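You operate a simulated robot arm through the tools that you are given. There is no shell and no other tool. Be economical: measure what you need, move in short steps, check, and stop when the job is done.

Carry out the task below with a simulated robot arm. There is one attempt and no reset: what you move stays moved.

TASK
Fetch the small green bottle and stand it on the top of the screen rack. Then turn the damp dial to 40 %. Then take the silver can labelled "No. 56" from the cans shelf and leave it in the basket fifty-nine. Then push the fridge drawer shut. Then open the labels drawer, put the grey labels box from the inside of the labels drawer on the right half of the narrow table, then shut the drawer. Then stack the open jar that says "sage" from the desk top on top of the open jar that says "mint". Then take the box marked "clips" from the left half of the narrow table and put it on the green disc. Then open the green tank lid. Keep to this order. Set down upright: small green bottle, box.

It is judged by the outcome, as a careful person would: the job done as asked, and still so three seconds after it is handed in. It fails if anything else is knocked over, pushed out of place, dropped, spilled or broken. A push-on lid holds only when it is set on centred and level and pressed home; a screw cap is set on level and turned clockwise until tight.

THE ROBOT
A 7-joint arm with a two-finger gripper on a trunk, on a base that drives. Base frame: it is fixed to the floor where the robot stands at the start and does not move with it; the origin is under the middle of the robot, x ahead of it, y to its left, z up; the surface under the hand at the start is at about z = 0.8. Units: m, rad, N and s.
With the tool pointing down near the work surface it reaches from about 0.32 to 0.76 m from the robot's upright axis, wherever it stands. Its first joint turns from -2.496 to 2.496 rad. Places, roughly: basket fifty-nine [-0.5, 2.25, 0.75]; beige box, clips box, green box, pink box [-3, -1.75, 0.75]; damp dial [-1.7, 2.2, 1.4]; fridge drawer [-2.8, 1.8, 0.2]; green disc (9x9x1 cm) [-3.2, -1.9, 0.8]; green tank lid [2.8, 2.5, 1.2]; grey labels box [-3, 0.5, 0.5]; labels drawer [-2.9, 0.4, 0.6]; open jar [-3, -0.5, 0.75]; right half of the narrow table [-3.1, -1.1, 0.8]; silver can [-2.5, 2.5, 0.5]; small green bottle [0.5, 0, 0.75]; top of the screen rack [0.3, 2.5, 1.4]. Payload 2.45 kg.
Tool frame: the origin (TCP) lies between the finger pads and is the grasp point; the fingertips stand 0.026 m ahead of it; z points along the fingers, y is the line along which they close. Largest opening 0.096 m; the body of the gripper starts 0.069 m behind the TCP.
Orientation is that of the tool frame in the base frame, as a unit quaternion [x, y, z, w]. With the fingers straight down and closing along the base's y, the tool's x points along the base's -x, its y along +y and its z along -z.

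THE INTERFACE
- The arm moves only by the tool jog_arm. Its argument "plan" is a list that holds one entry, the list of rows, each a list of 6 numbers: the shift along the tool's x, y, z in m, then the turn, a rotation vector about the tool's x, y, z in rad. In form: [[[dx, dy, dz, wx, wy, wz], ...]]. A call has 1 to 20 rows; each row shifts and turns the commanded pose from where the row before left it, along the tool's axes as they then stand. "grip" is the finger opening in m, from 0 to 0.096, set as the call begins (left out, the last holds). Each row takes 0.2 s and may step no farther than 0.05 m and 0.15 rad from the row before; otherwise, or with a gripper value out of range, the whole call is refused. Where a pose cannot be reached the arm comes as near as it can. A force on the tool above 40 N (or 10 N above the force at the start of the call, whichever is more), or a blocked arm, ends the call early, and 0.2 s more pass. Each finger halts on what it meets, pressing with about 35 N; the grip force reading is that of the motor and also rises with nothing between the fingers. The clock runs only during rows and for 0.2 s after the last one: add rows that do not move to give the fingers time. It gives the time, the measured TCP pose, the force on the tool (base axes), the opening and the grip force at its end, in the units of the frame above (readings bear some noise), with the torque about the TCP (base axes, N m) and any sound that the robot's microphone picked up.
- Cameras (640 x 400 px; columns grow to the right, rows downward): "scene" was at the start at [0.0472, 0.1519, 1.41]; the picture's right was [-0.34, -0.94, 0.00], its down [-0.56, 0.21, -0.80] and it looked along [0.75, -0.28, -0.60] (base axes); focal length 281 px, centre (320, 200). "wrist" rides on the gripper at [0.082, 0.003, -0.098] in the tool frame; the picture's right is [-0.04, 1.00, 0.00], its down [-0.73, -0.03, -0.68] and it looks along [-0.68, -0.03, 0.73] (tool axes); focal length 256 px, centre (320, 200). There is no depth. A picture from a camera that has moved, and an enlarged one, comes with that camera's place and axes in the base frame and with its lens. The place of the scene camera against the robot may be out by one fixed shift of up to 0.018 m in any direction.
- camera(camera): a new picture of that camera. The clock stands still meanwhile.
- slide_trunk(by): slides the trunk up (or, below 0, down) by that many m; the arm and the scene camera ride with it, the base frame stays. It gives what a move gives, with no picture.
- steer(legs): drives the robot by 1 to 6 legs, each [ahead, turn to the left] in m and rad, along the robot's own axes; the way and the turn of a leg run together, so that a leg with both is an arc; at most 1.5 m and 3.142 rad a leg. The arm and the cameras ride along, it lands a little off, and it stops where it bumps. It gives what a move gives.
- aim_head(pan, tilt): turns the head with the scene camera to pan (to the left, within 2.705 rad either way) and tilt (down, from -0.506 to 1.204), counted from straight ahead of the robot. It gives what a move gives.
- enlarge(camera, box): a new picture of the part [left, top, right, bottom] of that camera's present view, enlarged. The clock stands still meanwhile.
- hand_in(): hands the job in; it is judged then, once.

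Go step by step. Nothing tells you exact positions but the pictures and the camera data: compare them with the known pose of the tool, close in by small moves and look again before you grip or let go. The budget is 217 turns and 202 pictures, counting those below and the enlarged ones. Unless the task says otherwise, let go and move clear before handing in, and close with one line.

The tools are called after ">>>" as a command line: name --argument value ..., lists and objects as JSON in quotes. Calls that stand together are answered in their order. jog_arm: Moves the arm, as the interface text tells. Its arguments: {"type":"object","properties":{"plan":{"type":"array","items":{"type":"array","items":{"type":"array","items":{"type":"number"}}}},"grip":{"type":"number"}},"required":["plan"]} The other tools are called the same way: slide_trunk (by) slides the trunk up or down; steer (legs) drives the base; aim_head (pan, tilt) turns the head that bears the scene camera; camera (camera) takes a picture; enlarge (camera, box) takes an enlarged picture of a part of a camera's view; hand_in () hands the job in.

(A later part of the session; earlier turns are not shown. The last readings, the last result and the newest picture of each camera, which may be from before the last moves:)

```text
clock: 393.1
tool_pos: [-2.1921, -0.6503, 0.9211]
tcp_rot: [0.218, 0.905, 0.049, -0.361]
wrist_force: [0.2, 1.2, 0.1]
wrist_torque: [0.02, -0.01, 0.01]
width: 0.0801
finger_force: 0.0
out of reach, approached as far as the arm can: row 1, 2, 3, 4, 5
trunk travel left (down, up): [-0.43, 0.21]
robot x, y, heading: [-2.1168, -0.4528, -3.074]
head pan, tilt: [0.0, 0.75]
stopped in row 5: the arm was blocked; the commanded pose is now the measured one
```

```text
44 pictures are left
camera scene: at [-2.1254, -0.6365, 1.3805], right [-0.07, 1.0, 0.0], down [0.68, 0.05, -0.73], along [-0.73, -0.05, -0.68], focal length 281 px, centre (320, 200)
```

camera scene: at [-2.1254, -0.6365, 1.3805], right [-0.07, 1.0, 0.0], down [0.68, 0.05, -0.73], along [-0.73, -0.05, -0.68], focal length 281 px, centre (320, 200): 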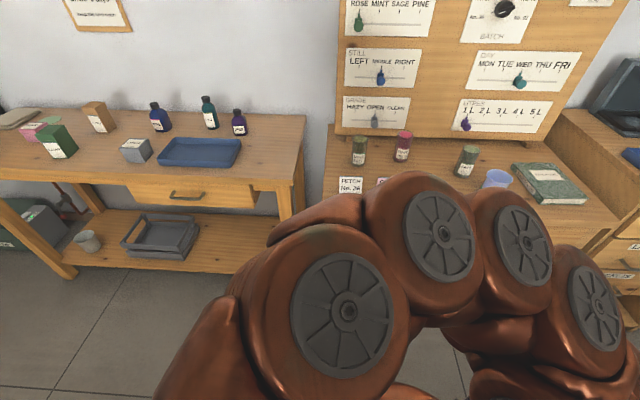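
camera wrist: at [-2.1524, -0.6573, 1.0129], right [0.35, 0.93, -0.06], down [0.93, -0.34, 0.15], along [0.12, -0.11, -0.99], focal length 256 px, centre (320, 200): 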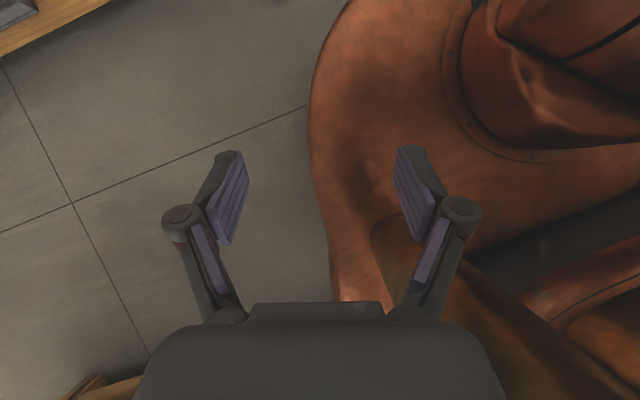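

The hand is jammed by the body on the left. I'll retrace by yawing back the way it came.

>>> jog_arm --plan '[[[0, 0, 0, -0.092, 0.009, 0.1], [0, 0, 0, -0.092, 0.009, 0.1], [0, 0, 0, -0.092, 0.009, 0.1], [0, 0, 0, -0.092, 0.009, 0.1], [0, 0, 0, -0.092, 0.009, 0.1], [0, 0, 0, -0.092, 0.009, 0.1], [0, 0, 0, -0.092, 0.009, 0.1], [0, 0, 0, -0.092, 0.009, 0.1], [0, 0, 0, 0, 0, 0]]]'

>>> camera --camera "wrist"

```text
clock: 395.1
tool_pos: [-2.191, -0.6488, 0.92]
tcp_rot: [0.654, 0.664, 0.227, -0.283]
wrist_force: [-0.3, -0.7, 0.2]
wrist_torque: [0.03, 0.02, 0.02]
width: 0.08
finger_force: 0.1
trunk travel left (down, up): [-0.43, 0.21]
robot x, y, heading: [-2.1169, -0.4504, -3.074]
head pan, tilt: [0.0, 0.75]
```

```text
43 pictures are left
camera wrist: at [-2.1788, -0.6536, 1.0473], right [1.0, 0.01, -0.1], down [0.01, -1.0, 0.01], along [-0.1, -0.01, -1.0], focal length 256 px, centre (320, 200)
```

wrist: 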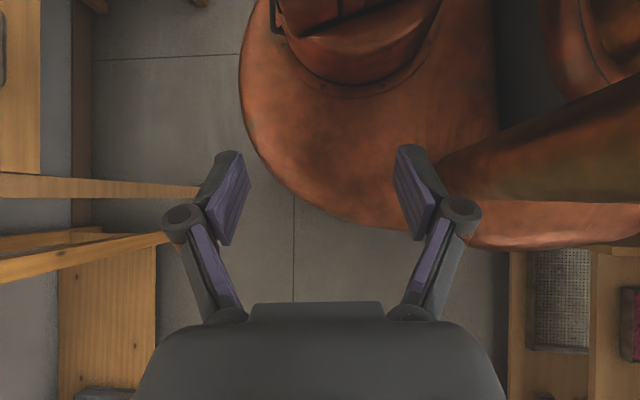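

That freed it. Now I'll move the tool forward and out in front of the robot.

>>> jog_arm --plan '[[[0.017, -0.044, 0.0026, 0, 0, 0], [0.017, -0.044, 0.0026, 0, 0, 0], [0.017, -0.044, 0.0026, 0, 0, 0], [0.017, -0.044, 0.0026, 0, 0, 0], [0.017, -0.044, 0.0026, 0, 0, 0], [0.017, -0.044, 0.0026, 0, 0, 0], [0.017, -0.044, 0.0026, 0, 0, 0], [0.017, -0.044, 0.0026, 0, 0, 0], [0, 0, 0, 0, 0, 0]]]'

>>> camera --camera "scene"

```text
clock: 397.1
tool_pos: [-2.3853, -0.5548, 0.8882]
tcp_rot: [0.654, 0.664, 0.224, -0.285]
wrist_force: [-0.6, -0.2, 0.5]
wrist_torque: [0.0, 0.0, -0.02]
width: 0.0799
finger_force: 0.1
out of reach, approached as far as the arm can: row 3, 4, 5, 6, 7, 8
trunk travel left (down, up): [-0.43, 0.21]
robot x, y, heading: [-2.122, -0.4537, -3.082]
head pan, tilt: [0.0, 0.75]
```

```text
42 pictures are left
camera scene: at [-2.1255, -0.6364, 1.3805], right [-0.07, 1.0, 0.0], down [0.68, 0.05, -0.73], along [-0.73, -0.05, -0.68], focal length 281 px, centre (320, 200)
```

scene: 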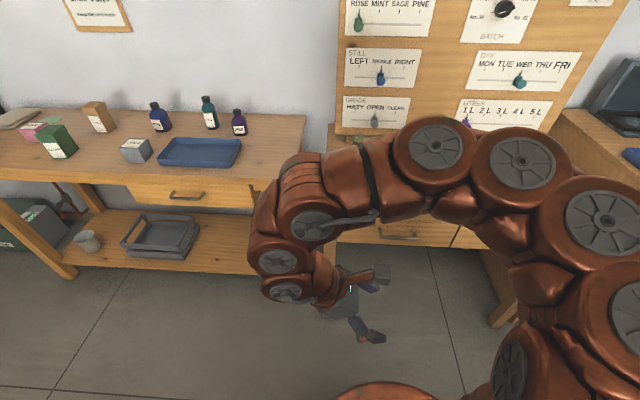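

I'll continue moving right, forward and up to re-establish the starting posture.

>>> jog_arm --plan '[[[0.041, -0.025, 0.006, 0, 0, 0], [0.041, -0.025, 0.006, 0, 0, 0], [0.041, -0.025, 0.006, 0, 0, 0], [0.041, -0.025, 0.006, 0, 0, 0], [0.041, -0.025, 0.006, 0, 0, 0], [0.041, -0.025, 0.006, 0, 0, 0], [0, 0, 0, 0, 0, 0]]]'

>>> camera --camera "scene"

```text
clock: 398.7
tool_pos: [-2.3593, -0.4683, 0.8849]
tcp_rot: [0.653, 0.664, 0.226, -0.285]
wrist_force: [1.8, 0.8, 0.2]
wrist_torque: [0.02, 0.0, -0.02]
width: 0.08
finger_force: 0.1
out of reach, approached as far as the arm can: row 1, 2, 3, 4, 5, 6
trunk travel left (down, up): [-0.43, 0.21]
robot x, y, heading: [-2.1187, -0.4529, -3.073]
head pan, tilt: [0.0, 0.75]
```

```text
41 pictures are left
camera scene: at [-2.1255, -0.6364, 1.3805], right [-0.07, 1.0, 0.0], down [0.68, 0.05, -0.73], along [-0.73, -0.05, -0.68], focal length 281 px, centre (320, 200)
```

scene: 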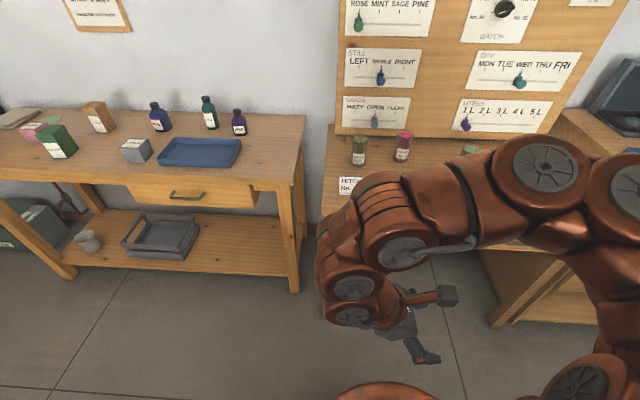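

This branch is stuck too. I'll undo the rotation to the tool-down pose and move outward from there.

>>> jog_arm --plan '[[[0, 0, 0, 0, -0.14, 0], [0, 0, 0, 0, -0.14, 0], [0, 0, 0, 0, -0.14, 0], [0, 0, 0, 0, -0.14, 0], [0, 0, 0, 0, -0.14, 0], [0, 0, 0, 0, 0, 0.1428], [0, 0, 0, 0, 0, 0.1428], [0, 0, 0, 0, 0, 0.1428], [0, 0, 0, 0, 0, 0.1428], [0, 0, 0, 0, 0, 0.1428], [0, 0, 0, 0, 0, 0.1428], [0, 0, 0, 0, 0, 0.1428], [0, 0, 0, 0, 0, 0.1428], [0, 0, 0, 0, 0, 0.1428], [0, 0, 0, 0, 0, 0.1428], [0, 0, 0, 0, 0, 0.1428], [-0.04, 0, -0.02, 0, 0, 0], [-0.04, 0, -0.02, 0, 0, 0], [-0.04, 0, -0.02, 0, 0, 0], [-0.04, 0, -0.02, 0, 0, 0]]]'

>>> camera --camera "scene"

```text
clock: 402.9
tool_pos: [-2.4489, -0.602, 1.0067]
tcp_rot: [0.999, 0.022, -0.035, -0.02]
wrist_force: [0.0, -0.3, -0.2]
wrist_torque: [-0.01, 0.03, 0.04]
width: 0.0801
finger_force: 0.0
out of reach, approached as far as the arm can: row 1, 2, 3, 4, 5
trunk travel left (down, up): [-0.43, 0.21]
robot x, y, heading: [-2.1191, -0.4519, -3.076]
head pan, tilt: [0.0, 0.75]
```

```text
40 pictures are left
camera scene: at [-2.1253, -0.6363, 1.3805], right [-0.07, 1.0, 0.0], down [0.68, 0.05, -0.73], along [-0.73, -0.05, -0.68], focal length 281 px, centre (320, 200)
```

scene: 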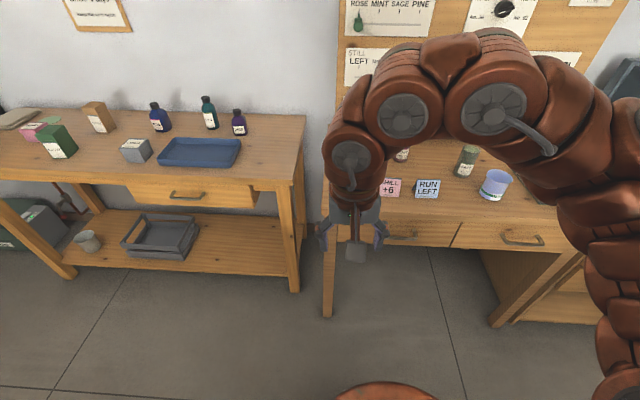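

Tool-down posture restored. I'll test the forward extension over the desk edge at safe height.

>>> jog_arm --plan '[[[-0.045, 0, 0, 0.02, 0.03, 0], [-0.045, 0, 0, 0, 0.03, 0], [-0.045, -0.01, 0, 0, 0, 0], [-0.045, -0.01, 0, 0, 0, 0], [-0.045, -0.01, 0, 0, 0, 0], [-0.045, -0.01, 0, 0, 0, 0], [-0.045, -0.01, 0, 0, 0, 0], [0, 0, 0, 0, 0, 0]]]'

```text
clock: 404.9
tool_pos: [-2.703, -0.7243, 1.0347]
tcp_rot: [0.987, 0.156, -0.027, -0.021]
wrist_force: [1.0, -1.6, 0.5]
wrist_torque: [0.11, 0.11, 0.0]
width: 0.0802
finger_force: 0.2
out of reach, approached as far as the arm can: row 7
trunk travel left (down, up): [-0.43, 0.21]
robot x, y, heading: [-2.1182, -0.4474, -3.077]
head pan, tilt: [0.0, 0.75]
stopped in row 8: the arm was blocked; the commanded pose is now the measured one
```

The arm drifted left and pressed near the head. I'll move it right with the yaw corrected.

>>> jog_arm --plan '[[[0.0124, -0.038, 0, 0, 0, 0], [0.0124, -0.038, 0, 0, 0, 0], [0.0124, -0.038, 0, 0, 0, 0.1], [0.008, -0.04, 0, 0, 0, 0.1], [0.004, -0.04, 0, 0, 0, 0.1], [0, -0.04, 0, 0, 0, 0], [0, -0.04, 0, 0, 0, 0], [0, 0, 0, 0, 0, 0]]]'

>>> camera --camera "wrist"

```text
clock: 406.7
tool_pos: [-2.6872, -0.4613, 1.0306]
tcp_rot: [0.999, 0.005, -0.028, -0.017]
wrist_force: [0.2, 0.3, -0.8]
wrist_torque: [0.03, -0.01, 0.0]
width: 0.0801
finger_force: 0.2
out of reach, approached as far as the arm can: row 1, 2
trunk travel left (down, up): [-0.43, 0.21]
robot x, y, heading: [-2.1182, -0.4489, -3.073]
head pan, tilt: [0.0, 0.75]
```

```text
39 pictures are left
camera wrist: at [-2.6003, -0.4664, 1.1241], right [-0.03, -1.0, -0.03], down [-0.69, 0.0, 0.72], along [-0.72, 0.04, -0.69], focal length 256 px, centre (320, 200)
```

wrist: 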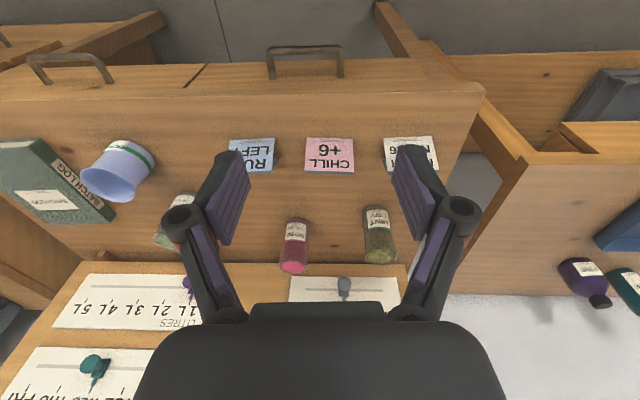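

Reach is good straight ahead. I'll level the tool and drive so that SAGE is straight ahead of the robot.

>>> jog_arm --plan '[[[0, 0, 0, -0.034, 0.056, 0], [0, 0, 0, 0, 0, 0]]]'

>>> steer --legs '[[0, -1.639], [0.225, 0], [0, 1.571], [0.23, 0]]'

>>> camera --camera "wrist"

```text
clock: 407.3
tool_pos: [-2.6842, -0.4604, 1.0197]
tcp_rot: [1.0, 0.005, -0.001, 0.0]
wrist_force: [0.2, 0.6, 0.0]
wrist_torque: [0.03, 0.01, 0.03]
width: 0.0797
finger_force: 0.0
out of reach, approached as far as the arm can: row 1
trunk travel left (down, up): [-0.43, 0.21]
robot x, y, heading: [-2.1168, -0.4523, -3.076]
head pan, tilt: [0.0, 0.75]
```

```text
clock: 418.1
tool_pos: [-2.9159, -0.2227, 1.0201]
tcp_rot: [1.0, -0.009, 0.0, 0.0]
wrist_force: [-0.4, 0.0, 0.7]
wrist_torque: [-0.03, 0.0, -0.02]
width: 0.0799
finger_force: 0.0
trunk travel left (down, up): [-0.43, 0.21]
robot x, y, heading: [-2.3516, -0.2314, -3.109]
head pan, tilt: [0.0, 0.75]
```

```text
38 pictures are left
camera wrist: at [-2.835, -0.2276, 1.1172], right [-0.06, -1.0, 0.0], down [-0.73, 0.04, 0.68], along [-0.68, 0.04, -0.73], focal length 256 px, centre (320, 200)
```

wrist: 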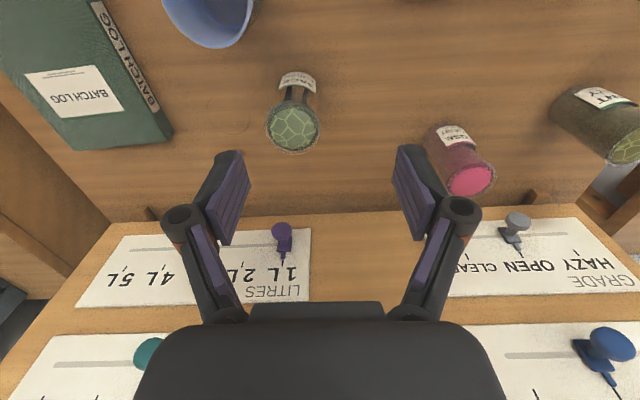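

SAGE's rim is centred at about (−2.954, −0.195). I'll move above it and descend partway.

>>> jog_arm --plan '[[[-0.019, -0.014, 0, 0, 0, 0], [-0.019, -0.014, 0, 0, 0, 0], [0, 0, 0.04, 0, 0, 0], [0, 0, 0.04, 0, 0, 0], [0, 0, 0, 0, 0, 0]]]'

>>> camera --camera "wrist"

```text
clock: 419.3
tool_pos: [-2.916, -0.2216, 0.9398]
tcp_rot: [1.0, -0.009, -0.001, 0.0]
wrist_force: [-0.8, -0.7, 0.1]
wrist_torque: [0.0, -0.03, -0.01]
width: 0.0798
finger_force: 0.0
out of reach, approached as far as the arm can: row 1, 2
trunk travel left (down, up): [-0.43, 0.21]
robot x, y, heading: [-2.3535, -0.2279, -3.1]
head pan, tilt: [0.0, 0.75]
```

```text
37 pictures are left
camera wrist: at [-2.8344, -0.227, 1.0373], right [-0.06, -1.0, 0.0], down [-0.73, 0.04, 0.68], along [-0.68, 0.04, -0.73], focal length 256 px, centre (320, 200)
```

wrist: 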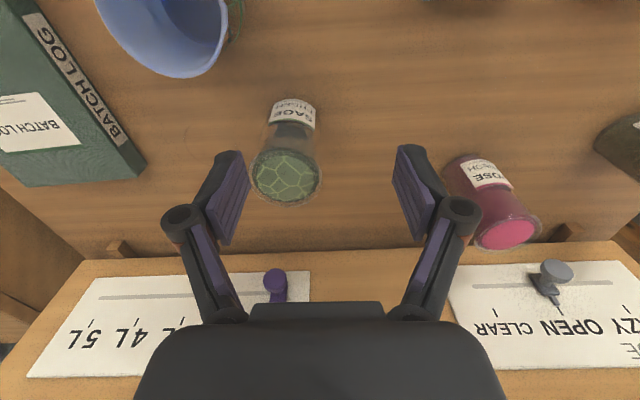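

The arm is at its reach limit, so I'll use the base: a slight right turn and 4 cm forward.

>>> steer --legs '[[0, -0.048], [0.038, 0]]'

>>> camera --camera "wrist"

```text
clock: 420.6
tool_pos: [-2.9526, -0.1941, 0.9406]
tcp_rot: [0.999, -0.033, 0.0, 0.0]
wrist_force: [0.1, -0.1, 0.5]
wrist_torque: [-0.04, 0.0, 0.0]
width: 0.0799
finger_force: 0.0
trunk travel left (down, up): [-0.43, 0.21]
robot x, y, heading: [-2.3876, -0.2278, 3.132]
head pan, tilt: [0.0, 0.75]
```

```text
36 pictures are left
camera wrist: at [-2.8719, -0.2035, 1.0373], right [-0.11, -0.99, 0.0], down [-0.73, 0.08, 0.68], along [-0.68, 0.07, -0.73], focal length 256 px, centre (320, 200)
```

wrist: 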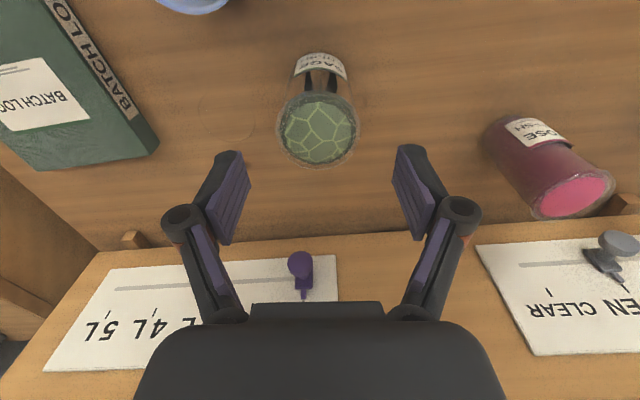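

Exactly above. I'll lower the trunk 8.5 cm, then close on the jar.

>>> slide_trunk --by -0.085

>>> camera --camera "wrist"

>>> jog_arm --plan '[[[0, 0, 0, 0, 0, 0], [0, 0, 0, 0, 0, 0], [0, 0, 0, 0, 0, 0], [0, 0, 0, 0, 0, 0]]]' --grip 0.03

```text
clock: 421.8
tool_pos: [-2.9522, -0.1949, 0.8551]
tcp_rot: [0.999, -0.033, 0.0, 0.0]
wrist_force: [-0.4, -0.3, 0.2]
wrist_torque: [0.03, 0.01, -0.03]
width: 0.0798
finger_force: 0.1
trunk travel left (down, up): [-0.345, 0.295]
robot x, y, heading: [-2.3906, -0.2315, 3.133]
head pan, tilt: [0.0, 0.75]
```

```text
35 pictures are left
camera wrist: at [-2.8719, -0.2034, 0.9524], right [-0.11, -0.99, 0.0], down [-0.73, 0.08, 0.68], along [-0.68, 0.07, -0.73], focal length 256 px, centre (320, 200)
```

wrist: 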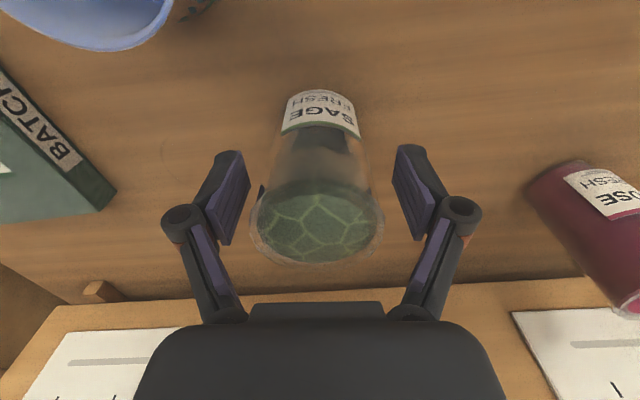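

```text
clock: 422.8
tool_pos: [-2.9527, -0.1948, 0.8552]
tcp_rot: [0.999, -0.033, -0.001, 0.001]
wrist_force: [-1.0, 1.0, 3.5]
wrist_torque: [0.06, 0.02, 0.09]
width: 0.0552
finger_force: 35.0
trunk travel left (down, up): [-0.345, 0.295]
robot x, y, heading: [-2.3908, -0.2281, 3.134]
head pan, tilt: [0.0, 0.75]
```

Gripped. I'll lift it clear and drive over so that MINT is straight ahead.

>>> slide_trunk --by 0.14

>>> jog_arm --plan '[[[0, 0, -0.04, 0, 0, 0], [0, 0, -0.04, 0, 0, 0], [0, 0, 0, 0, 0, 0]]]'

>>> steer --legs '[[-0.17, 0], [0, 1.578], [0.34, 0], [0, -1.571], [0.15, 0]]'

>>> camera --camera "wrist"

>>> camera --camera "scene"

```text
clock: 424.5
tool_pos: [-2.9535, -0.1951, 0.995]
tcp_rot: [0.999, -0.033, 0.0, 0.0]
wrist_force: [-0.3, 0.7, -2.5]
wrist_torque: [0.03, 0.04, 0.0]
width: 0.0547
finger_force: 35.4
trunk travel left (down, up): [-0.485, 0.155]
robot x, y, heading: [-2.3842, -0.228, 3.136]
head pan, tilt: [0.0, 0.75]
```

```text
clock: 425.3
tool_pos: [-2.9536, -0.1936, 1.0753]
tcp_rot: [0.999, -0.034, 0.0, 0.0]
wrist_force: [-0.1, -0.3, -1.7]
wrist_torque: [-0.01, -0.02, 0.0]
width: 0.0547
finger_force: 34.7
trunk travel left (down, up): [-0.485, 0.155]
robot x, y, heading: [-2.3933, -0.2311, 3.13]
head pan, tilt: [0.0, 0.75]
```

```text
clock: 437.2
tool_pos: [-2.9329, -0.55, 1.0751]
tcp_rot: [1.0, -0.019, 0.0, 0.0]
wrist_force: [-0.4, 0.2, -2.0]
wrist_torque: [-0.04, -0.03, 0.0]
width: 0.0545
finger_force: 35.0
trunk travel left (down, up): [-0.485, 0.155]
robot x, y, heading: [-2.3702, -0.5677, -3.119]
head pan, tilt: [0.0, 0.75]
```

```text
34 pictures are left
camera wrist: at [-2.8509, -0.5563, 1.1721], right [-0.08, -1.0, 0.0], down [-0.73, 0.06, 0.68], along [-0.68, 0.05, -0.73], focal length 256 px, centre (320, 200)
```

wrist: 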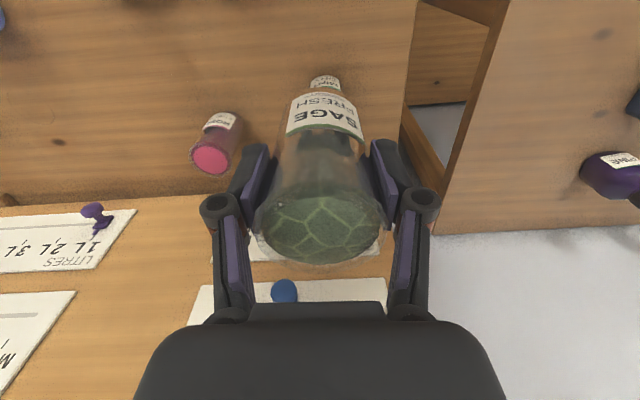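

```text
33 pictures are left
camera scene: at [-2.3826, -0.7536, 1.4355], right [-0.02, 1.0, 0.0], down [0.68, 0.01, -0.73], along [-0.73, -0.01, -0.68], focal length 281 px, centre (320, 200)
```

scene: 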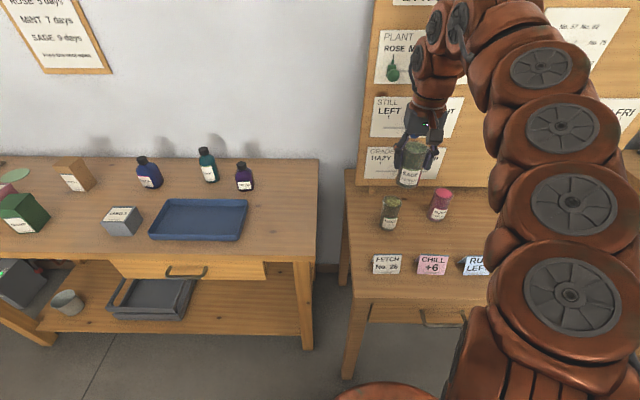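

MINT is hidden below the held jar. I'll turn the base slightly right to see MINT clearly in the wrist view and measure it.

>>> steer --legs '[[0, -0.2]]'

>>> enlarge --camera "wrist" --box '[340, 60, 540, 200]'

```text
clock: 438.3
tool_pos: [-2.9191, -0.4436, 1.0746]
tcp_rot: [0.993, -0.115, 0.0, 0.0]
wrist_force: [0.6, 0.5, -1.0]
wrist_torque: [0.0, -0.02, -0.02]
width: 0.0545
finger_force: 34.7
trunk travel left (down, up): [-0.485, 0.155]
robot x, y, heading: [-2.3715, -0.5691, 2.973]
head pan, tilt: [0.0, 0.75]
```

```text
2.86 times, centred on (440, 130) of wrist
camera zoom: at [-2.8397, -0.4641, 1.1721], right [-0.27, -0.96, 0.0], down [-0.71, 0.2, 0.68], along [-0.65, 0.18, -0.73], focal length 731 px, centre (-23, 400)
```

zoom: 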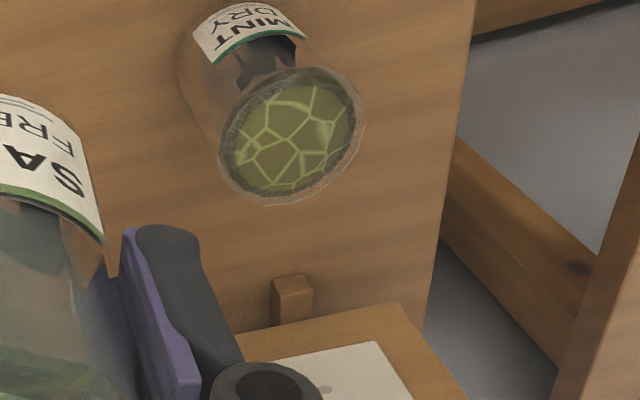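

MINT's rim centre is (−2.992, −0.554). I'll turn back and try reaching there with the arm.

>>> steer --legs '[[0, 0.157]]'

>>> jog_arm --plan '[[[-0.03, 0.012, -0.01, 0, 0, 0], [-0.03, 0.012, -0.01, 0, 0, 0], [0, 0, 0, 0, 0, 0]]]'

```text
clock: 439.4
tool_pos: [-2.9311, -0.5296, 1.0751]
tcp_rot: [0.999, -0.037, 0.0, 0.0]
wrist_force: [-0.1, -0.3, -0.8]
wrist_torque: [0.01, -0.07, -0.02]
width: 0.0548
finger_force: 35.5
trunk travel left (down, up): [-0.485, 0.155]
robot x, y, heading: [-2.3672, -0.5694, 3.127]
head pan, tilt: [0.0, 0.75]
```

```text
clock: 440.2
tool_pos: [-2.9436, -0.5449, 1.0747]
tcp_rot: [0.999, -0.037, 0.0, 0.0]
wrist_force: [-0.2, 1.2, -1.9]
wrist_torque: [-0.09, 0.01, 0.0]
width: 0.0546
finger_force: 34.9
out of reach, approached as far as the arm can: row 1, 2
trunk travel left (down, up): [-0.485, 0.155]
robot x, y, heading: [-2.3719, -0.5662, 3.127]
head pan, tilt: [0.0, 0.75]
```

The arm is at its limit; I'll nudge the base forward 4.8 cm and turn a touch left.

>>> steer --legs '[[0.048, 0], [0, 0.017]]'

>>> camera --camera "scene"

```text
clock: 441.4
tool_pos: [-2.9921, -0.555, 1.0738]
tcp_rot: [1.0, -0.028, 0.0, 0.0]
wrist_force: [0.0, 0.1, -1.4]
wrist_torque: [-0.03, -0.03, -0.04]
width: 0.0543
finger_force: 35.2
trunk travel left (down, up): [-0.485, 0.155]
robot x, y, heading: [-2.4178, -0.5688, -3.138]
head pan, tilt: [0.0, 0.75]
```

```text
31 pictures are left
camera scene: at [-2.4338, -0.7523, 1.4355], right [0.0, 1.0, 0.0], down [0.68, 0.0, -0.73], along [-0.73, 0.0, -0.68], focal length 281 px, centre (320, 200)
```

scene: 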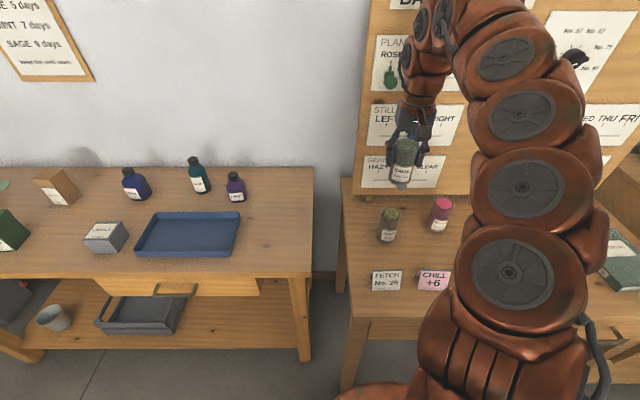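

The TCP is exactly over MINT. I'll lower 9 cm with the trunk and check alignment visually.

>>> slide_trunk --by -0.09

>>> enlarge --camera "scene" --box '[350, 100, 490, 240]'

>>> camera --camera "wrist"

```text
clock: 442.7
tool_pos: [-2.9921, -0.5557, 0.9845]
tcp_rot: [1.0, -0.029, 0.0, 0.0]
wrist_force: [-0.2, -0.6, -2.7]
wrist_torque: [0.02, -0.02, 0.04]
width: 0.0542
finger_force: 35.0
trunk travel left (down, up): [-0.395, 0.245]
robot x, y, heading: [-2.416, -0.5699, -3.14]
head pan, tilt: [0.0, 0.75]
```

```text
2.86 times, centred on (420, 170) of scene
camera zoom: at [-2.4338, -0.7523, 1.3455], right [0.0, 1.0, 0.0], down [0.68, 0.0, -0.73], along [-0.73, 0.0, -0.68], focal length 804 px, centre (34, 286)
```

zoom: 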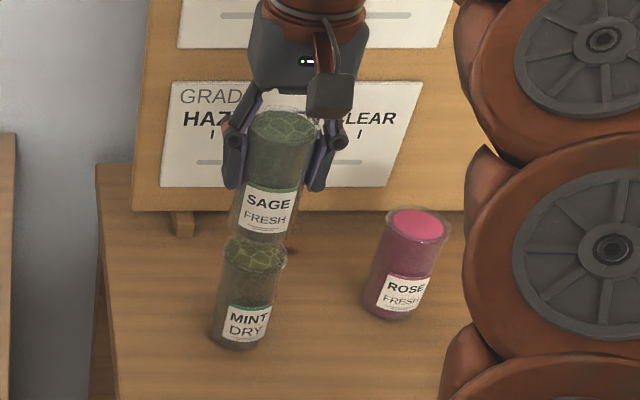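

```text
29 pictures are left
camera wrist: at [-2.9105, -0.5632, 1.0819], right [-0.1, -1.0, 0.0], down [-0.73, 0.07, 0.68], along [-0.68, 0.07, -0.73], focal length 256 px, centre (320, 200)
```

wrist: 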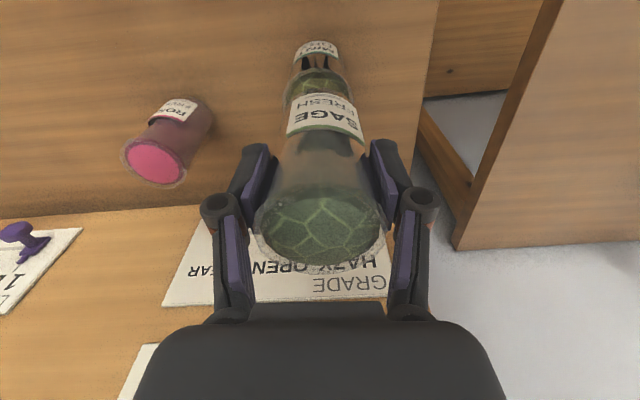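

SAGE is aligned over MINT. I'll lower in small steps until contact.

>>> jog_arm --plan '[[[0, 0, 0.012, 0, 0, 0], [0, 0, 0, 0, 0, 0]]]'

>>> jog_arm --plan '[[[0, 0, 0.004, 0, 0, 0], [0, 0, 0, 0, 0, 0]]]'

>>> jog_arm --plan '[[[0, 0, 0.004, 0, 0, 0], [0, 0, 0, 0, 0, 0]]]'

```text
clock: 443.3
tool_pos: [-2.9902, -0.555, 0.9713]
tcp_rot: [1.0, -0.028, -0.001, 0.0]
wrist_force: [-0.4, -0.9, -2.4]
wrist_torque: [0.01, -0.01, -0.02]
width: 0.0542
finger_force: 35.0
trunk travel left (down, up): [-0.395, 0.245]
robot x, y, heading: [-2.4168, -0.5676, -3.141]
head pan, tilt: [0.0, 0.75]
```

```text
clock: 443.9
tool_pos: [-2.9911, -0.5558, 0.9689]
tcp_rot: [1.0, -0.028, -0.001, 0.0]
wrist_force: [0.1, -0.3, -2.0]
wrist_torque: [0.04, -0.04, 0.01]
width: 0.0542
finger_force: 34.7
trunk travel left (down, up): [-0.395, 0.245]
robot x, y, heading: [-2.4164, -0.5707, -3.142]
head pan, tilt: [0.0, 0.75]
```

```text
clock: 444.5
tool_pos: [-2.991, -0.5551, 0.965]
tcp_rot: [1.0, -0.029, 0.001, 0.0]
wrist_force: [-0.1, 0.5, -2.1]
wrist_torque: [0.01, -0.03, -0.05]
width: 0.0545
finger_force: 34.8
trunk travel left (down, up): [-0.395, 0.245]
robot x, y, heading: [-2.4175, -0.5692, -3.143]
head pan, tilt: [0.0, 0.75]
```

>>> jog_arm --plan '[[[0, 0, 0.004, 0, 0, 0], [0, 0, 0, 0, 0, 0]]]'

>>> jog_arm --plan '[[[0, 0, 0.003, 0, 0, 0], [0, 0, 0, 0, 0, 0]]]'

>>> enlarge --camera "scene" --box '[350, 100, 490, 240]'

```text
clock: 445.1
tool_pos: [-2.9914, -0.5559, 0.9598]
tcp_rot: [1.0, -0.028, 0.001, 0.0]
wrist_force: [0.2, -1.2, -0.9]
wrist_torque: [0.0, -0.02, 0.01]
width: 0.0543
finger_force: 34.9
trunk travel left (down, up): [-0.395, 0.245]
robot x, y, heading: [-2.4151, -0.5675, -3.14]
head pan, tilt: [0.0, 0.75]
```

```text
clock: 445.7
tool_pos: [-2.9911, -0.5564, 0.9587]
tcp_rot: [1.0, -0.029, -0.002, 0.0]
wrist_force: [-2.7, 0.8, 19.4]
wrist_torque: [0.03, 0.2, 0.1]
width: 0.0545
finger_force: 35.2
trunk travel left (down, up): [-0.395, 0.245]
robot x, y, heading: [-2.4176, -0.5706, -3.142]
head pan, tilt: [0.0, 0.75]
```

```text
2.86 times, centred on (420, 170) of scene
camera zoom: at [-2.4329, -0.7522, 1.3458], right [0.0, 1.0, 0.0], down [0.68, 0.0, -0.73], along [-0.73, 0.0, -0.68], focal length 804 px, centre (34, 286)
```

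zoom: 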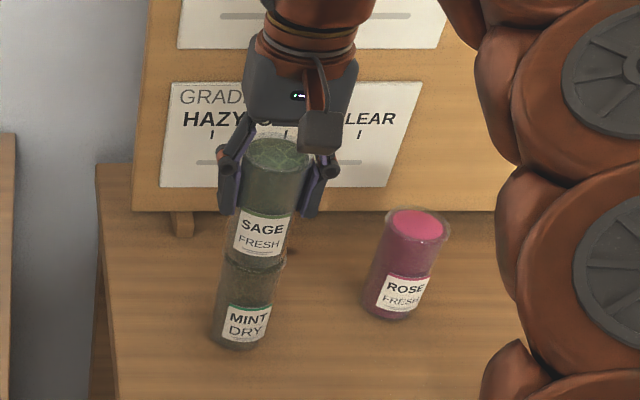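

Contact; the stack looks straight. I'll ease 2 mm, open slowly and rise straight up.

>>> jog_arm --plan '[[[0, 0, -0.0025, 0, 0, 0], [0, 0, 0, 0, 0, 0]]]'

>>> jog_arm --plan '[[[0, 0, 0, 0, 0, 0], [0, 0, 0, 0, 0, 0], [0, 0, 0, 0, 0, 0]]]' --grip 0.08

>>> slide_trunk --by 0.12

>>> camera --camera "wrist"

```text
clock: 446.3
tool_pos: [-2.9908, -0.5556, 0.9598]
tcp_rot: [1.0, -0.029, 0.0, 0.0]
wrist_force: [-0.2, 0.3, -0.6]
wrist_torque: [-0.02, -0.03, -0.01]
width: 0.0544
finger_force: 34.8
trunk travel left (down, up): [-0.395, 0.245]
robot x, y, heading: [-2.4181, -0.5663, -3.14]
head pan, tilt: [0.0, 0.75]
```

```text
clock: 447.1
tool_pos: [-2.9905, -0.5553, 0.9611]
tcp_rot: [1.0, -0.029, 0.0, 0.0]
wrist_force: [1.0, 0.1, 0.1]
wrist_torque: [0.0, -0.01, 0.01]
width: 0.0802
finger_force: 0.1
trunk travel left (down, up): [-0.395, 0.245]
robot x, y, heading: [-2.4133, -0.5654, -3.143]
head pan, tilt: [0.0, 0.75]
```

```text
clock: 448.6
tool_pos: [-2.9903, -0.5562, 1.0808]
tcp_rot: [1.0, -0.028, 0.0, 0.0]
wrist_force: [0.9, 0.3, 0.1]
wrist_torque: [-0.03, 0.03, 0.01]
width: 0.0799
finger_force: 0.2
trunk travel left (down, up): [-0.515, 0.125]
robot x, y, heading: [-2.4159, -0.5649, -3.14]
head pan, tilt: [0.0, 0.75]
```

```text
27 pictures are left
camera wrist: at [-2.9096, -0.563, 1.1778], right [-0.1, -1.0, 0.0], down [-0.73, 0.07, 0.68], along [-0.68, 0.07, -0.73], focal length 256 px, centre (320, 200)
```

wrist: 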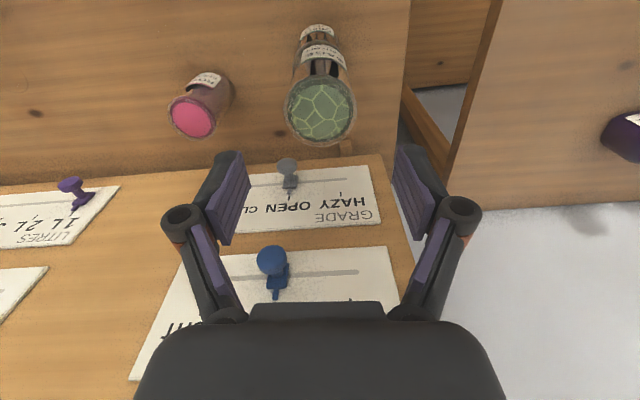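

Stack done. Now for the clips box: I'll reverse, drive along to the left end of the narrow table, and tilt the tool 25° forward for extra reach.

>>> steer --legs '[[-0.25, 0], [0, 1.571], [0.7, 0], [0.7, 0], [0, -1.571]]'

>>> jog_arm --plan '[[[0, 0, 0, 0, -0.145, 0], [0, 0, 0, 0, -0.145, 0], [0, 0, 0, 0, -0.145, 0], [0, 0, 0, 0, 0, 0]]]' --grip 0.096

>>> camera --camera "scene"

>>> camera --camera "wrist"

```text
clock: 464.9
tool_pos: [-2.7663, -1.9217, 1.0797]
tcp_rot: [0.999, -0.048, -0.001, -0.001]
wrist_force: [0.6, 0.4, 0.5]
wrist_torque: [0.02, 0.0, -0.01]
width: 0.0801
finger_force: 0.1
trunk travel left (down, up): [-0.515, 0.125]
robot x, y, heading: [-2.1904, -1.9575, 3.106]
head pan, tilt: [0.0, 0.75]
```

```text
clock: 465.9
tool_pos: [-2.7654, -1.9212, 1.0813]
tcp_rot: [0.975, -0.047, -0.216, -0.01]
wrist_force: [0.6, 0.5, 0.3]
wrist_torque: [0.01, -0.01, 0.02]
width: 0.0958
finger_force: 0.0
trunk travel left (down, up): [-0.515, 0.125]
robot x, y, heading: [-2.1955, -1.9583, 3.108]
head pan, tilt: [0.0, 0.75]
```

```text
26 pictures are left
camera scene: at [-2.2166, -2.1387, 1.4655], right [0.04, 1.0, 0.0], down [0.68, -0.02, -0.73], along [-0.73, 0.03, -0.68], focal length 281 px, centre (320, 200)
```

scene: 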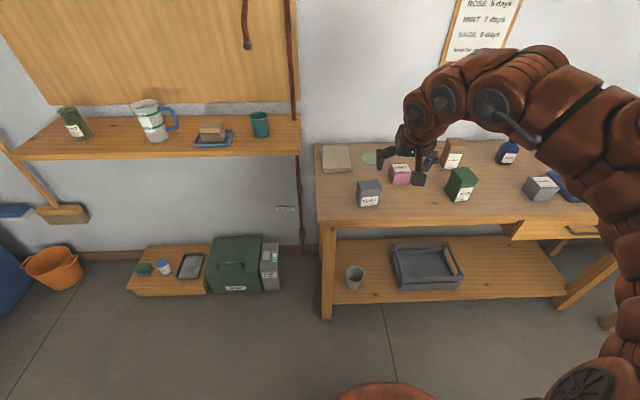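

```text
25 pictures are left
camera wrist: at [-2.6514, -1.9354, 1.1337], right [-0.13, -0.99, 0.02], down [-0.37, 0.07, 0.93], along [-0.92, 0.12, -0.38], focal length 256 px, centre (320, 200)
```

wrist: 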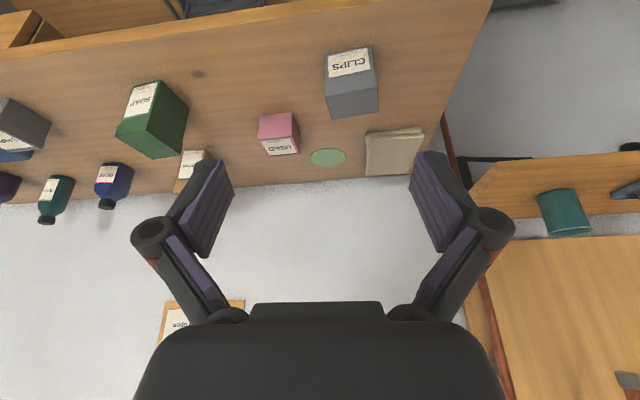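

The clips box is at about (−2.928, −1.945) and the disc at (−3.175, −1.889). I'll square the yaw, drive forward 0.163 m and lower partway.

>>> jog_arm --plan '[[[0, 0.012, 0, -0.04, 0, -0.087], [0, 0.012, 0, 0, 0, 0], [0, 0, 0, 0, 0, 0]]]'

>>> steer --legs '[[0.163, 0]]'

>>> slide_trunk --by -0.13

>>> camera --camera "wrist"

```text
clock: 466.7
tool_pos: [-2.7665, -1.9441, 1.0821]
tcp_rot: [0.976, 0.001, -0.217, 0.0]
wrist_force: [-0.1, -0.4, -0.1]
wrist_torque: [0.01, 0.04, 0.04]
width: 0.0962
finger_force: 0.1
trunk travel left (down, up): [-0.515, 0.125]
robot x, y, heading: [-2.1918, -1.9535, 3.105]
head pan, tilt: [0.0, 0.75]
```

```text
clock: 468.1
tool_pos: [-2.928, -1.9376, 1.0809]
tcp_rot: [0.976, -0.001, -0.216, -0.001]
wrist_force: [0.6, 0.2, 0.2]
wrist_torque: [-0.01, -0.01, -0.01]
width: 0.0961
finger_force: 0.0
trunk travel left (down, up): [-0.515, 0.125]
robot x, y, heading: [-2.3566, -1.9482, 3.105]
head pan, tilt: [0.0, 0.75]
```

```text
clock: 469.7
tool_pos: [-2.927, -1.9382, 0.9499]
tcp_rot: [0.976, -0.001, -0.216, 0.0]
wrist_force: [-0.7, 0.2, -0.5]
wrist_torque: [0.01, 0.0, -0.01]
width: 0.0962
finger_force: 0.1
trunk travel left (down, up): [-0.385, 0.255]
robot x, y, heading: [-2.3545, -1.9493, 3.104]
head pan, tilt: [0.0, 0.75]
```

```text
24 pictures are left
camera wrist: at [-2.8123, -1.9409, 1.004], right [-0.04, -1.0, 0.02], down [-0.38, 0.03, 0.93], along [-0.93, 0.03, -0.38], focal length 256 px, centre (320, 200)
```

wrist: 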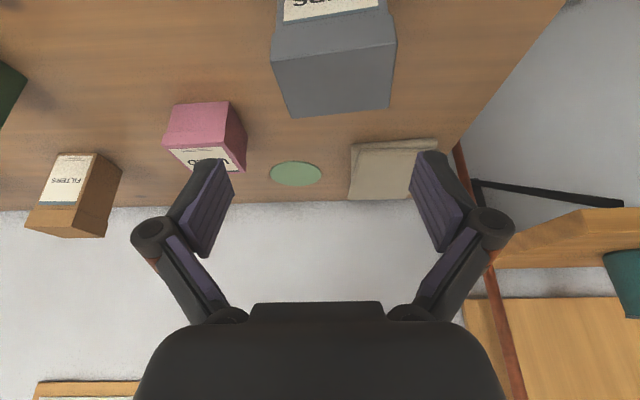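

The box centre is refined to (−2.944, −1.950), top ≈0.865. I'll descend around it and check.

>>> jog_arm --plan '[[[0.0101, 0.004, 0.035, 0, 0, 0], [0.0101, 0.004, 0.035, 0, 0, 0], [0.0101, 0.004, 0.035, 0, 0, 0], [0, 0, 0, 0, 0, 0]]]'

>>> camera --camera "wrist"

```text
clock: 470.7
tool_pos: [-2.9454, -1.9497, 0.8423]
tcp_rot: [0.976, 0.0, -0.217, 0.0]
wrist_force: [0.1, -0.1, -0.4]
wrist_torque: [0.01, 0.04, 0.02]
width: 0.0963
finger_force: 0.0
trunk travel left (down, up): [-0.385, 0.255]
robot x, y, heading: [-2.3526, -1.9497, 3.099]
head pan, tilt: [0.0, 0.75]
```

```text
23 pictures are left
camera wrist: at [-2.8298, -1.9534, 0.8957], right [-0.04, -1.0, 0.02], down [-0.38, 0.03, 0.93], along [-0.93, 0.03, -0.38], focal length 256 px, centre (320, 200)
```

wrist: 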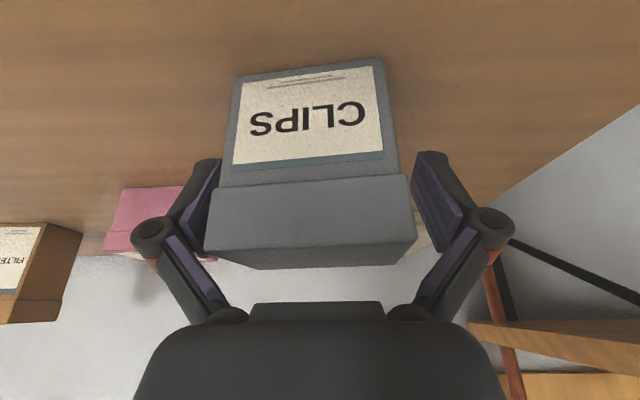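

The box is between the pads. I'll shift 3 mm, close, and lift slightly.

>>> jog_arm --plan '[[[0, -0.004, 0, 0, 0, 0], [0, 0, 0, 0, 0, 0]]]'

>>> jog_arm --plan '[[[0, 0, 0, 0, 0, 0], [0, 0, 0, 0, 0, 0], [0, 0, 0, 0, 0, 0], [0, 0, 0, 0, 0, 0]]]' --grip 0.05

>>> slide_trunk --by 0.1

>>> camera --camera "wrist"

```text
clock: 471.3
tool_pos: [-2.944, -1.9468, 0.8425]
tcp_rot: [0.976, -0.001, -0.217, -0.001]
wrist_force: [-0.1, -0.2, 0.4]
wrist_torque: [0.01, 0.0, 0.01]
width: 0.096
finger_force: 0.0
trunk travel left (down, up): [-0.385, 0.255]
robot x, y, heading: [-2.3537, -1.9479, 3.101]
head pan, tilt: [0.0, 0.75]
```

```text
clock: 472.3
tool_pos: [-2.9445, -1.9473, 0.8434]
tcp_rot: [0.976, -0.001, -0.218, 0.0]
wrist_force: [0.6, -6.0, 26.1]
wrist_torque: [-0.6, -0.59, 0.05]
width: 0.0775
finger_force: 35.3
trunk travel left (down, up): [-0.385, 0.255]
robot x, y, heading: [-2.3525, -1.9488, 3.106]
head pan, tilt: [0.0, 0.75]
```

```text
clock: 473.6
tool_pos: [-2.9449, -1.9467, 0.9419]
tcp_rot: [0.976, -0.001, -0.217, -0.001]
wrist_force: [0.3, -0.7, -1.1]
wrist_torque: [0.05, 0.01, 0.03]
width: 0.0693
finger_force: 35.3
trunk travel left (down, up): [-0.485, 0.155]
robot x, y, heading: [-2.3543, -1.9491, 3.105]
head pan, tilt: [0.0, 0.75]
```

```text
22 pictures are left
camera wrist: at [-2.83, -1.9494, 0.9956], right [-0.04, -1.0, 0.02], down [-0.38, 0.03, 0.93], along [-0.93, 0.03, -0.38], focal length 256 px, centre (320, 200)
```

wrist: 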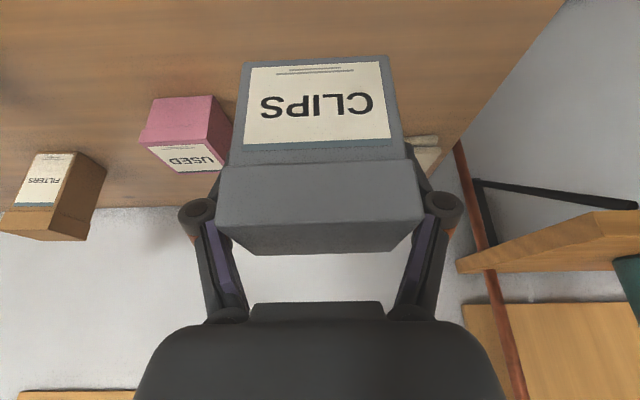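

The clips box is held. I'll raise, extend the arm toward the disc, and check how far it reaches.

>>> slide_trunk --by 0.05

>>> jog_arm --plan '[[[-0.0317, -0.0285, 0.0148, 0, 0, 0], [-0.0317, -0.0285, 0.0148, 0, 0, 0], [0, 0, 0, 0, 0, 0]]]'

```text
clock: 474.5
tool_pos: [-2.9436, -1.9461, 0.9917]
tcp_rot: [0.976, -0.001, -0.216, 0.0]
wrist_force: [0.0, -0.3, -1.5]
wrist_torque: [0.0, 0.05, 0.0]
width: 0.0693
finger_force: 34.4
trunk travel left (down, up): [-0.535, 0.105]
robot x, y, heading: [-2.3514, -1.9487, 3.107]
head pan, tilt: [0.0, 0.75]
```

```text
clock: 475.3
tool_pos: [-3.0154, -1.8891, 0.9917]
tcp_rot: [0.976, 0.0, -0.216, 0.0]
wrist_force: [0.4, -1.1, -1.0]
wrist_torque: [0.02, 0.0, 0.01]
width: 0.0692
finger_force: 35.3
trunk travel left (down, up): [-0.535, 0.105]
robot x, y, heading: [-2.3546, -1.9498, 3.103]
head pan, tilt: [0.0, 0.75]
```

Good reach. I'll drive forward 0.165 m and view the disc.

>>> steer --legs '[[0.165, 0]]'

>>> camera --camera "scene"

>>> camera --camera "wrist"

```text
clock: 476.8
tool_pos: [-3.1842, -1.8814, 0.9934]
tcp_rot: [0.976, -0.001, -0.216, 0.0]
wrist_force: [0.5, -0.1, -0.9]
wrist_torque: [0.0, 0.04, 0.03]
width: 0.0693
finger_force: 34.9
trunk travel left (down, up): [-0.535, 0.105]
robot x, y, heading: [-2.521, -1.9478, 3.105]
head pan, tilt: [0.0, 0.75]
```

```text
21 pictures are left
camera scene: at [-2.5463, -2.1261, 1.4855], right [0.04, 1.0, 0.0], down [0.68, -0.03, -0.73], along [-0.73, 0.03, -0.68], focal length 281 px, centre (320, 200)
```

scene: 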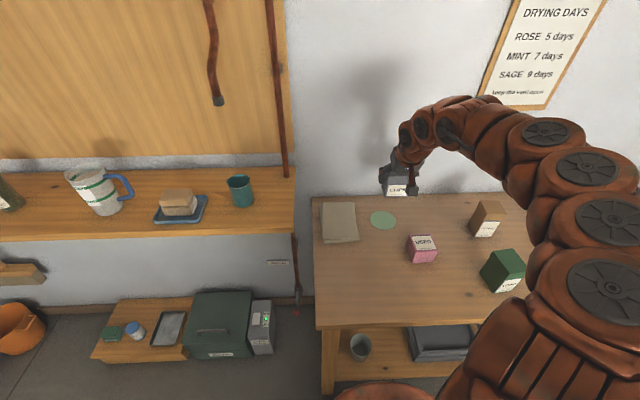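

```text
20 pictures are left
camera wrist: at [-3.0686, -1.8854, 1.0468], right [-0.04, -1.0, 0.02], down [-0.38, 0.03, 0.93], along [-0.93, 0.03, -0.38], focal length 256 px, centre (320, 200)
```

wrist: 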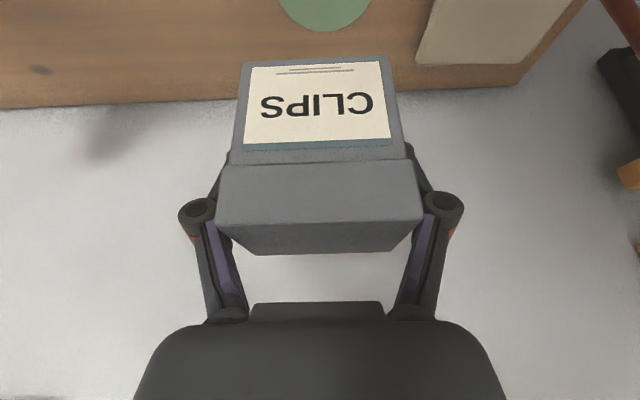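

The disc centre is at about (−3.182, −1.888). I'll make the small correction and lower with the trunk to just above it.

>>> jog_arm --plan '[[[-0.0036, 0.0066, 0.0017, 0, 0, 0], [0, 0, 0, 0, 0, 0]]]'

>>> slide_trunk --by -0.12

>>> camera --camera "wrist"

>>> enlarge --camera "scene" --box '[320, 150, 460, 270]'

```text
clock: 477.4
tool_pos: [-3.1883, -1.8886, 0.9921]
tcp_rot: [0.976, -0.001, -0.217, 0.0]
wrist_force: [-0.2, -0.6, -1.2]
wrist_torque: [-0.01, -0.03, 0.02]
width: 0.0691
finger_force: 34.6
trunk travel left (down, up): [-0.535, 0.105]
robot x, y, heading: [-2.5231, -1.9456, 3.101]
head pan, tilt: [0.0, 0.75]
```

```text
clock: 478.9
tool_pos: [-3.187, -1.888, 0.8721]
tcp_rot: [0.976, -0.001, -0.216, -0.001]
wrist_force: [0.1, 0.4, -1.4]
wrist_torque: [-0.02, 0.03, 0.02]
width: 0.0691
finger_force: 35.3
trunk travel left (down, up): [-0.415, 0.225]
robot x, y, heading: [-2.5194, -1.9451, 3.103]
head pan, tilt: [0.0, 0.75]
```

```text
19 pictures are left
camera wrist: at [-3.0729, -1.8919, 0.9262], right [-0.04, -1.0, 0.02], down [-0.38, 0.03, 0.93], along [-0.93, 0.03, -0.38], focal length 256 px, centre (320, 200)
```

wrist: 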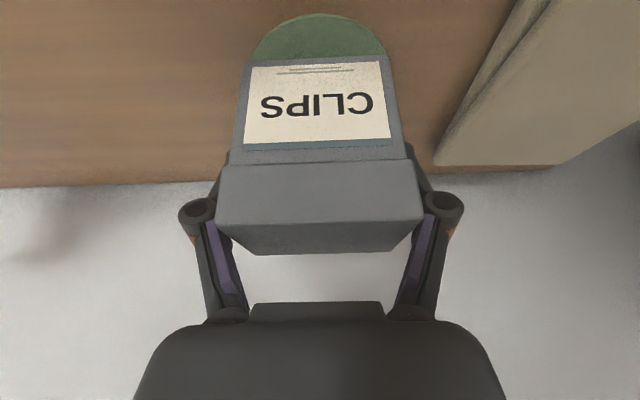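

```text
3.33 times, centred on (390, 210) of scene
camera zoom: at [-2.5464, -2.1261, 1.3655], right [0.04, 1.0, 0.0], down [0.68, -0.03, -0.73], along [-0.73, 0.03, -0.68], focal length 938 px, centre (87, 167)
```

zoom: 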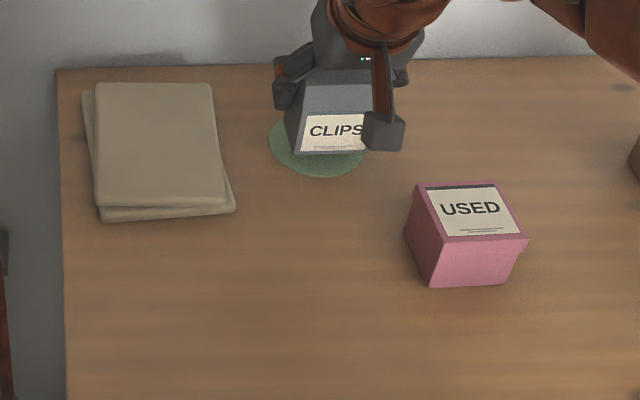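

The box sits above the disc; a 5 mm shift back centres it. I'll lower to contact.

>>> jog_arm --plan '[[[-0.0045, 0, 0.0021, 0, 0, 0], [0.0042, 0, 0.0091, 0, 0, 0], [0, 0, 0, 0, 0, 0]]]'

>>> jog_arm --plan '[[[0.0019, 0, 0.0041, 0, 0, 0], [0, 0, 0, 0, 0, 0]]]'

>>> jog_arm --plan '[[[0.0017, 0, 0.0036, 0, 0, 0], [0, 0, 0, 0, 0, 0]]]'

```text
clock: 479.7
tool_pos: [-3.1923, -1.8884, 0.8636]
tcp_rot: [0.976, -0.001, -0.216, 0.0]
wrist_force: [0.7, 0.0, -1.1]
wrist_torque: [-0.05, -0.03, 0.01]
width: 0.0694
finger_force: 34.5
trunk travel left (down, up): [-0.415, 0.225]
robot x, y, heading: [-2.5212, -1.9431, 3.102]
head pan, tilt: [0.0, 0.75]
```

```text
clock: 480.3
tool_pos: [-3.1927, -1.8889, 0.858]
tcp_rot: [0.976, -0.002, -0.217, -0.001]
wrist_force: [-0.3, 0.2, -1.5]
wrist_torque: [-0.01, 0.0, 0.03]
width: 0.0695
finger_force: 35.1
trunk travel left (down, up): [-0.415, 0.225]
robot x, y, heading: [-2.5202, -1.9431, 3.104]
head pan, tilt: [0.0, 0.75]
```

```text
clock: 480.9
tool_pos: [-3.1939, -1.8876, 0.8554]
tcp_rot: [0.976, -0.001, -0.217, 0.0]
wrist_force: [-0.1, 0.2, -1.9]
wrist_torque: [-0.01, 0.01, 0.0]
width: 0.0694
finger_force: 35.0
trunk travel left (down, up): [-0.415, 0.225]
robot x, y, heading: [-2.5217, -1.9454, 3.1]
head pan, tilt: [0.0, 0.75]
```

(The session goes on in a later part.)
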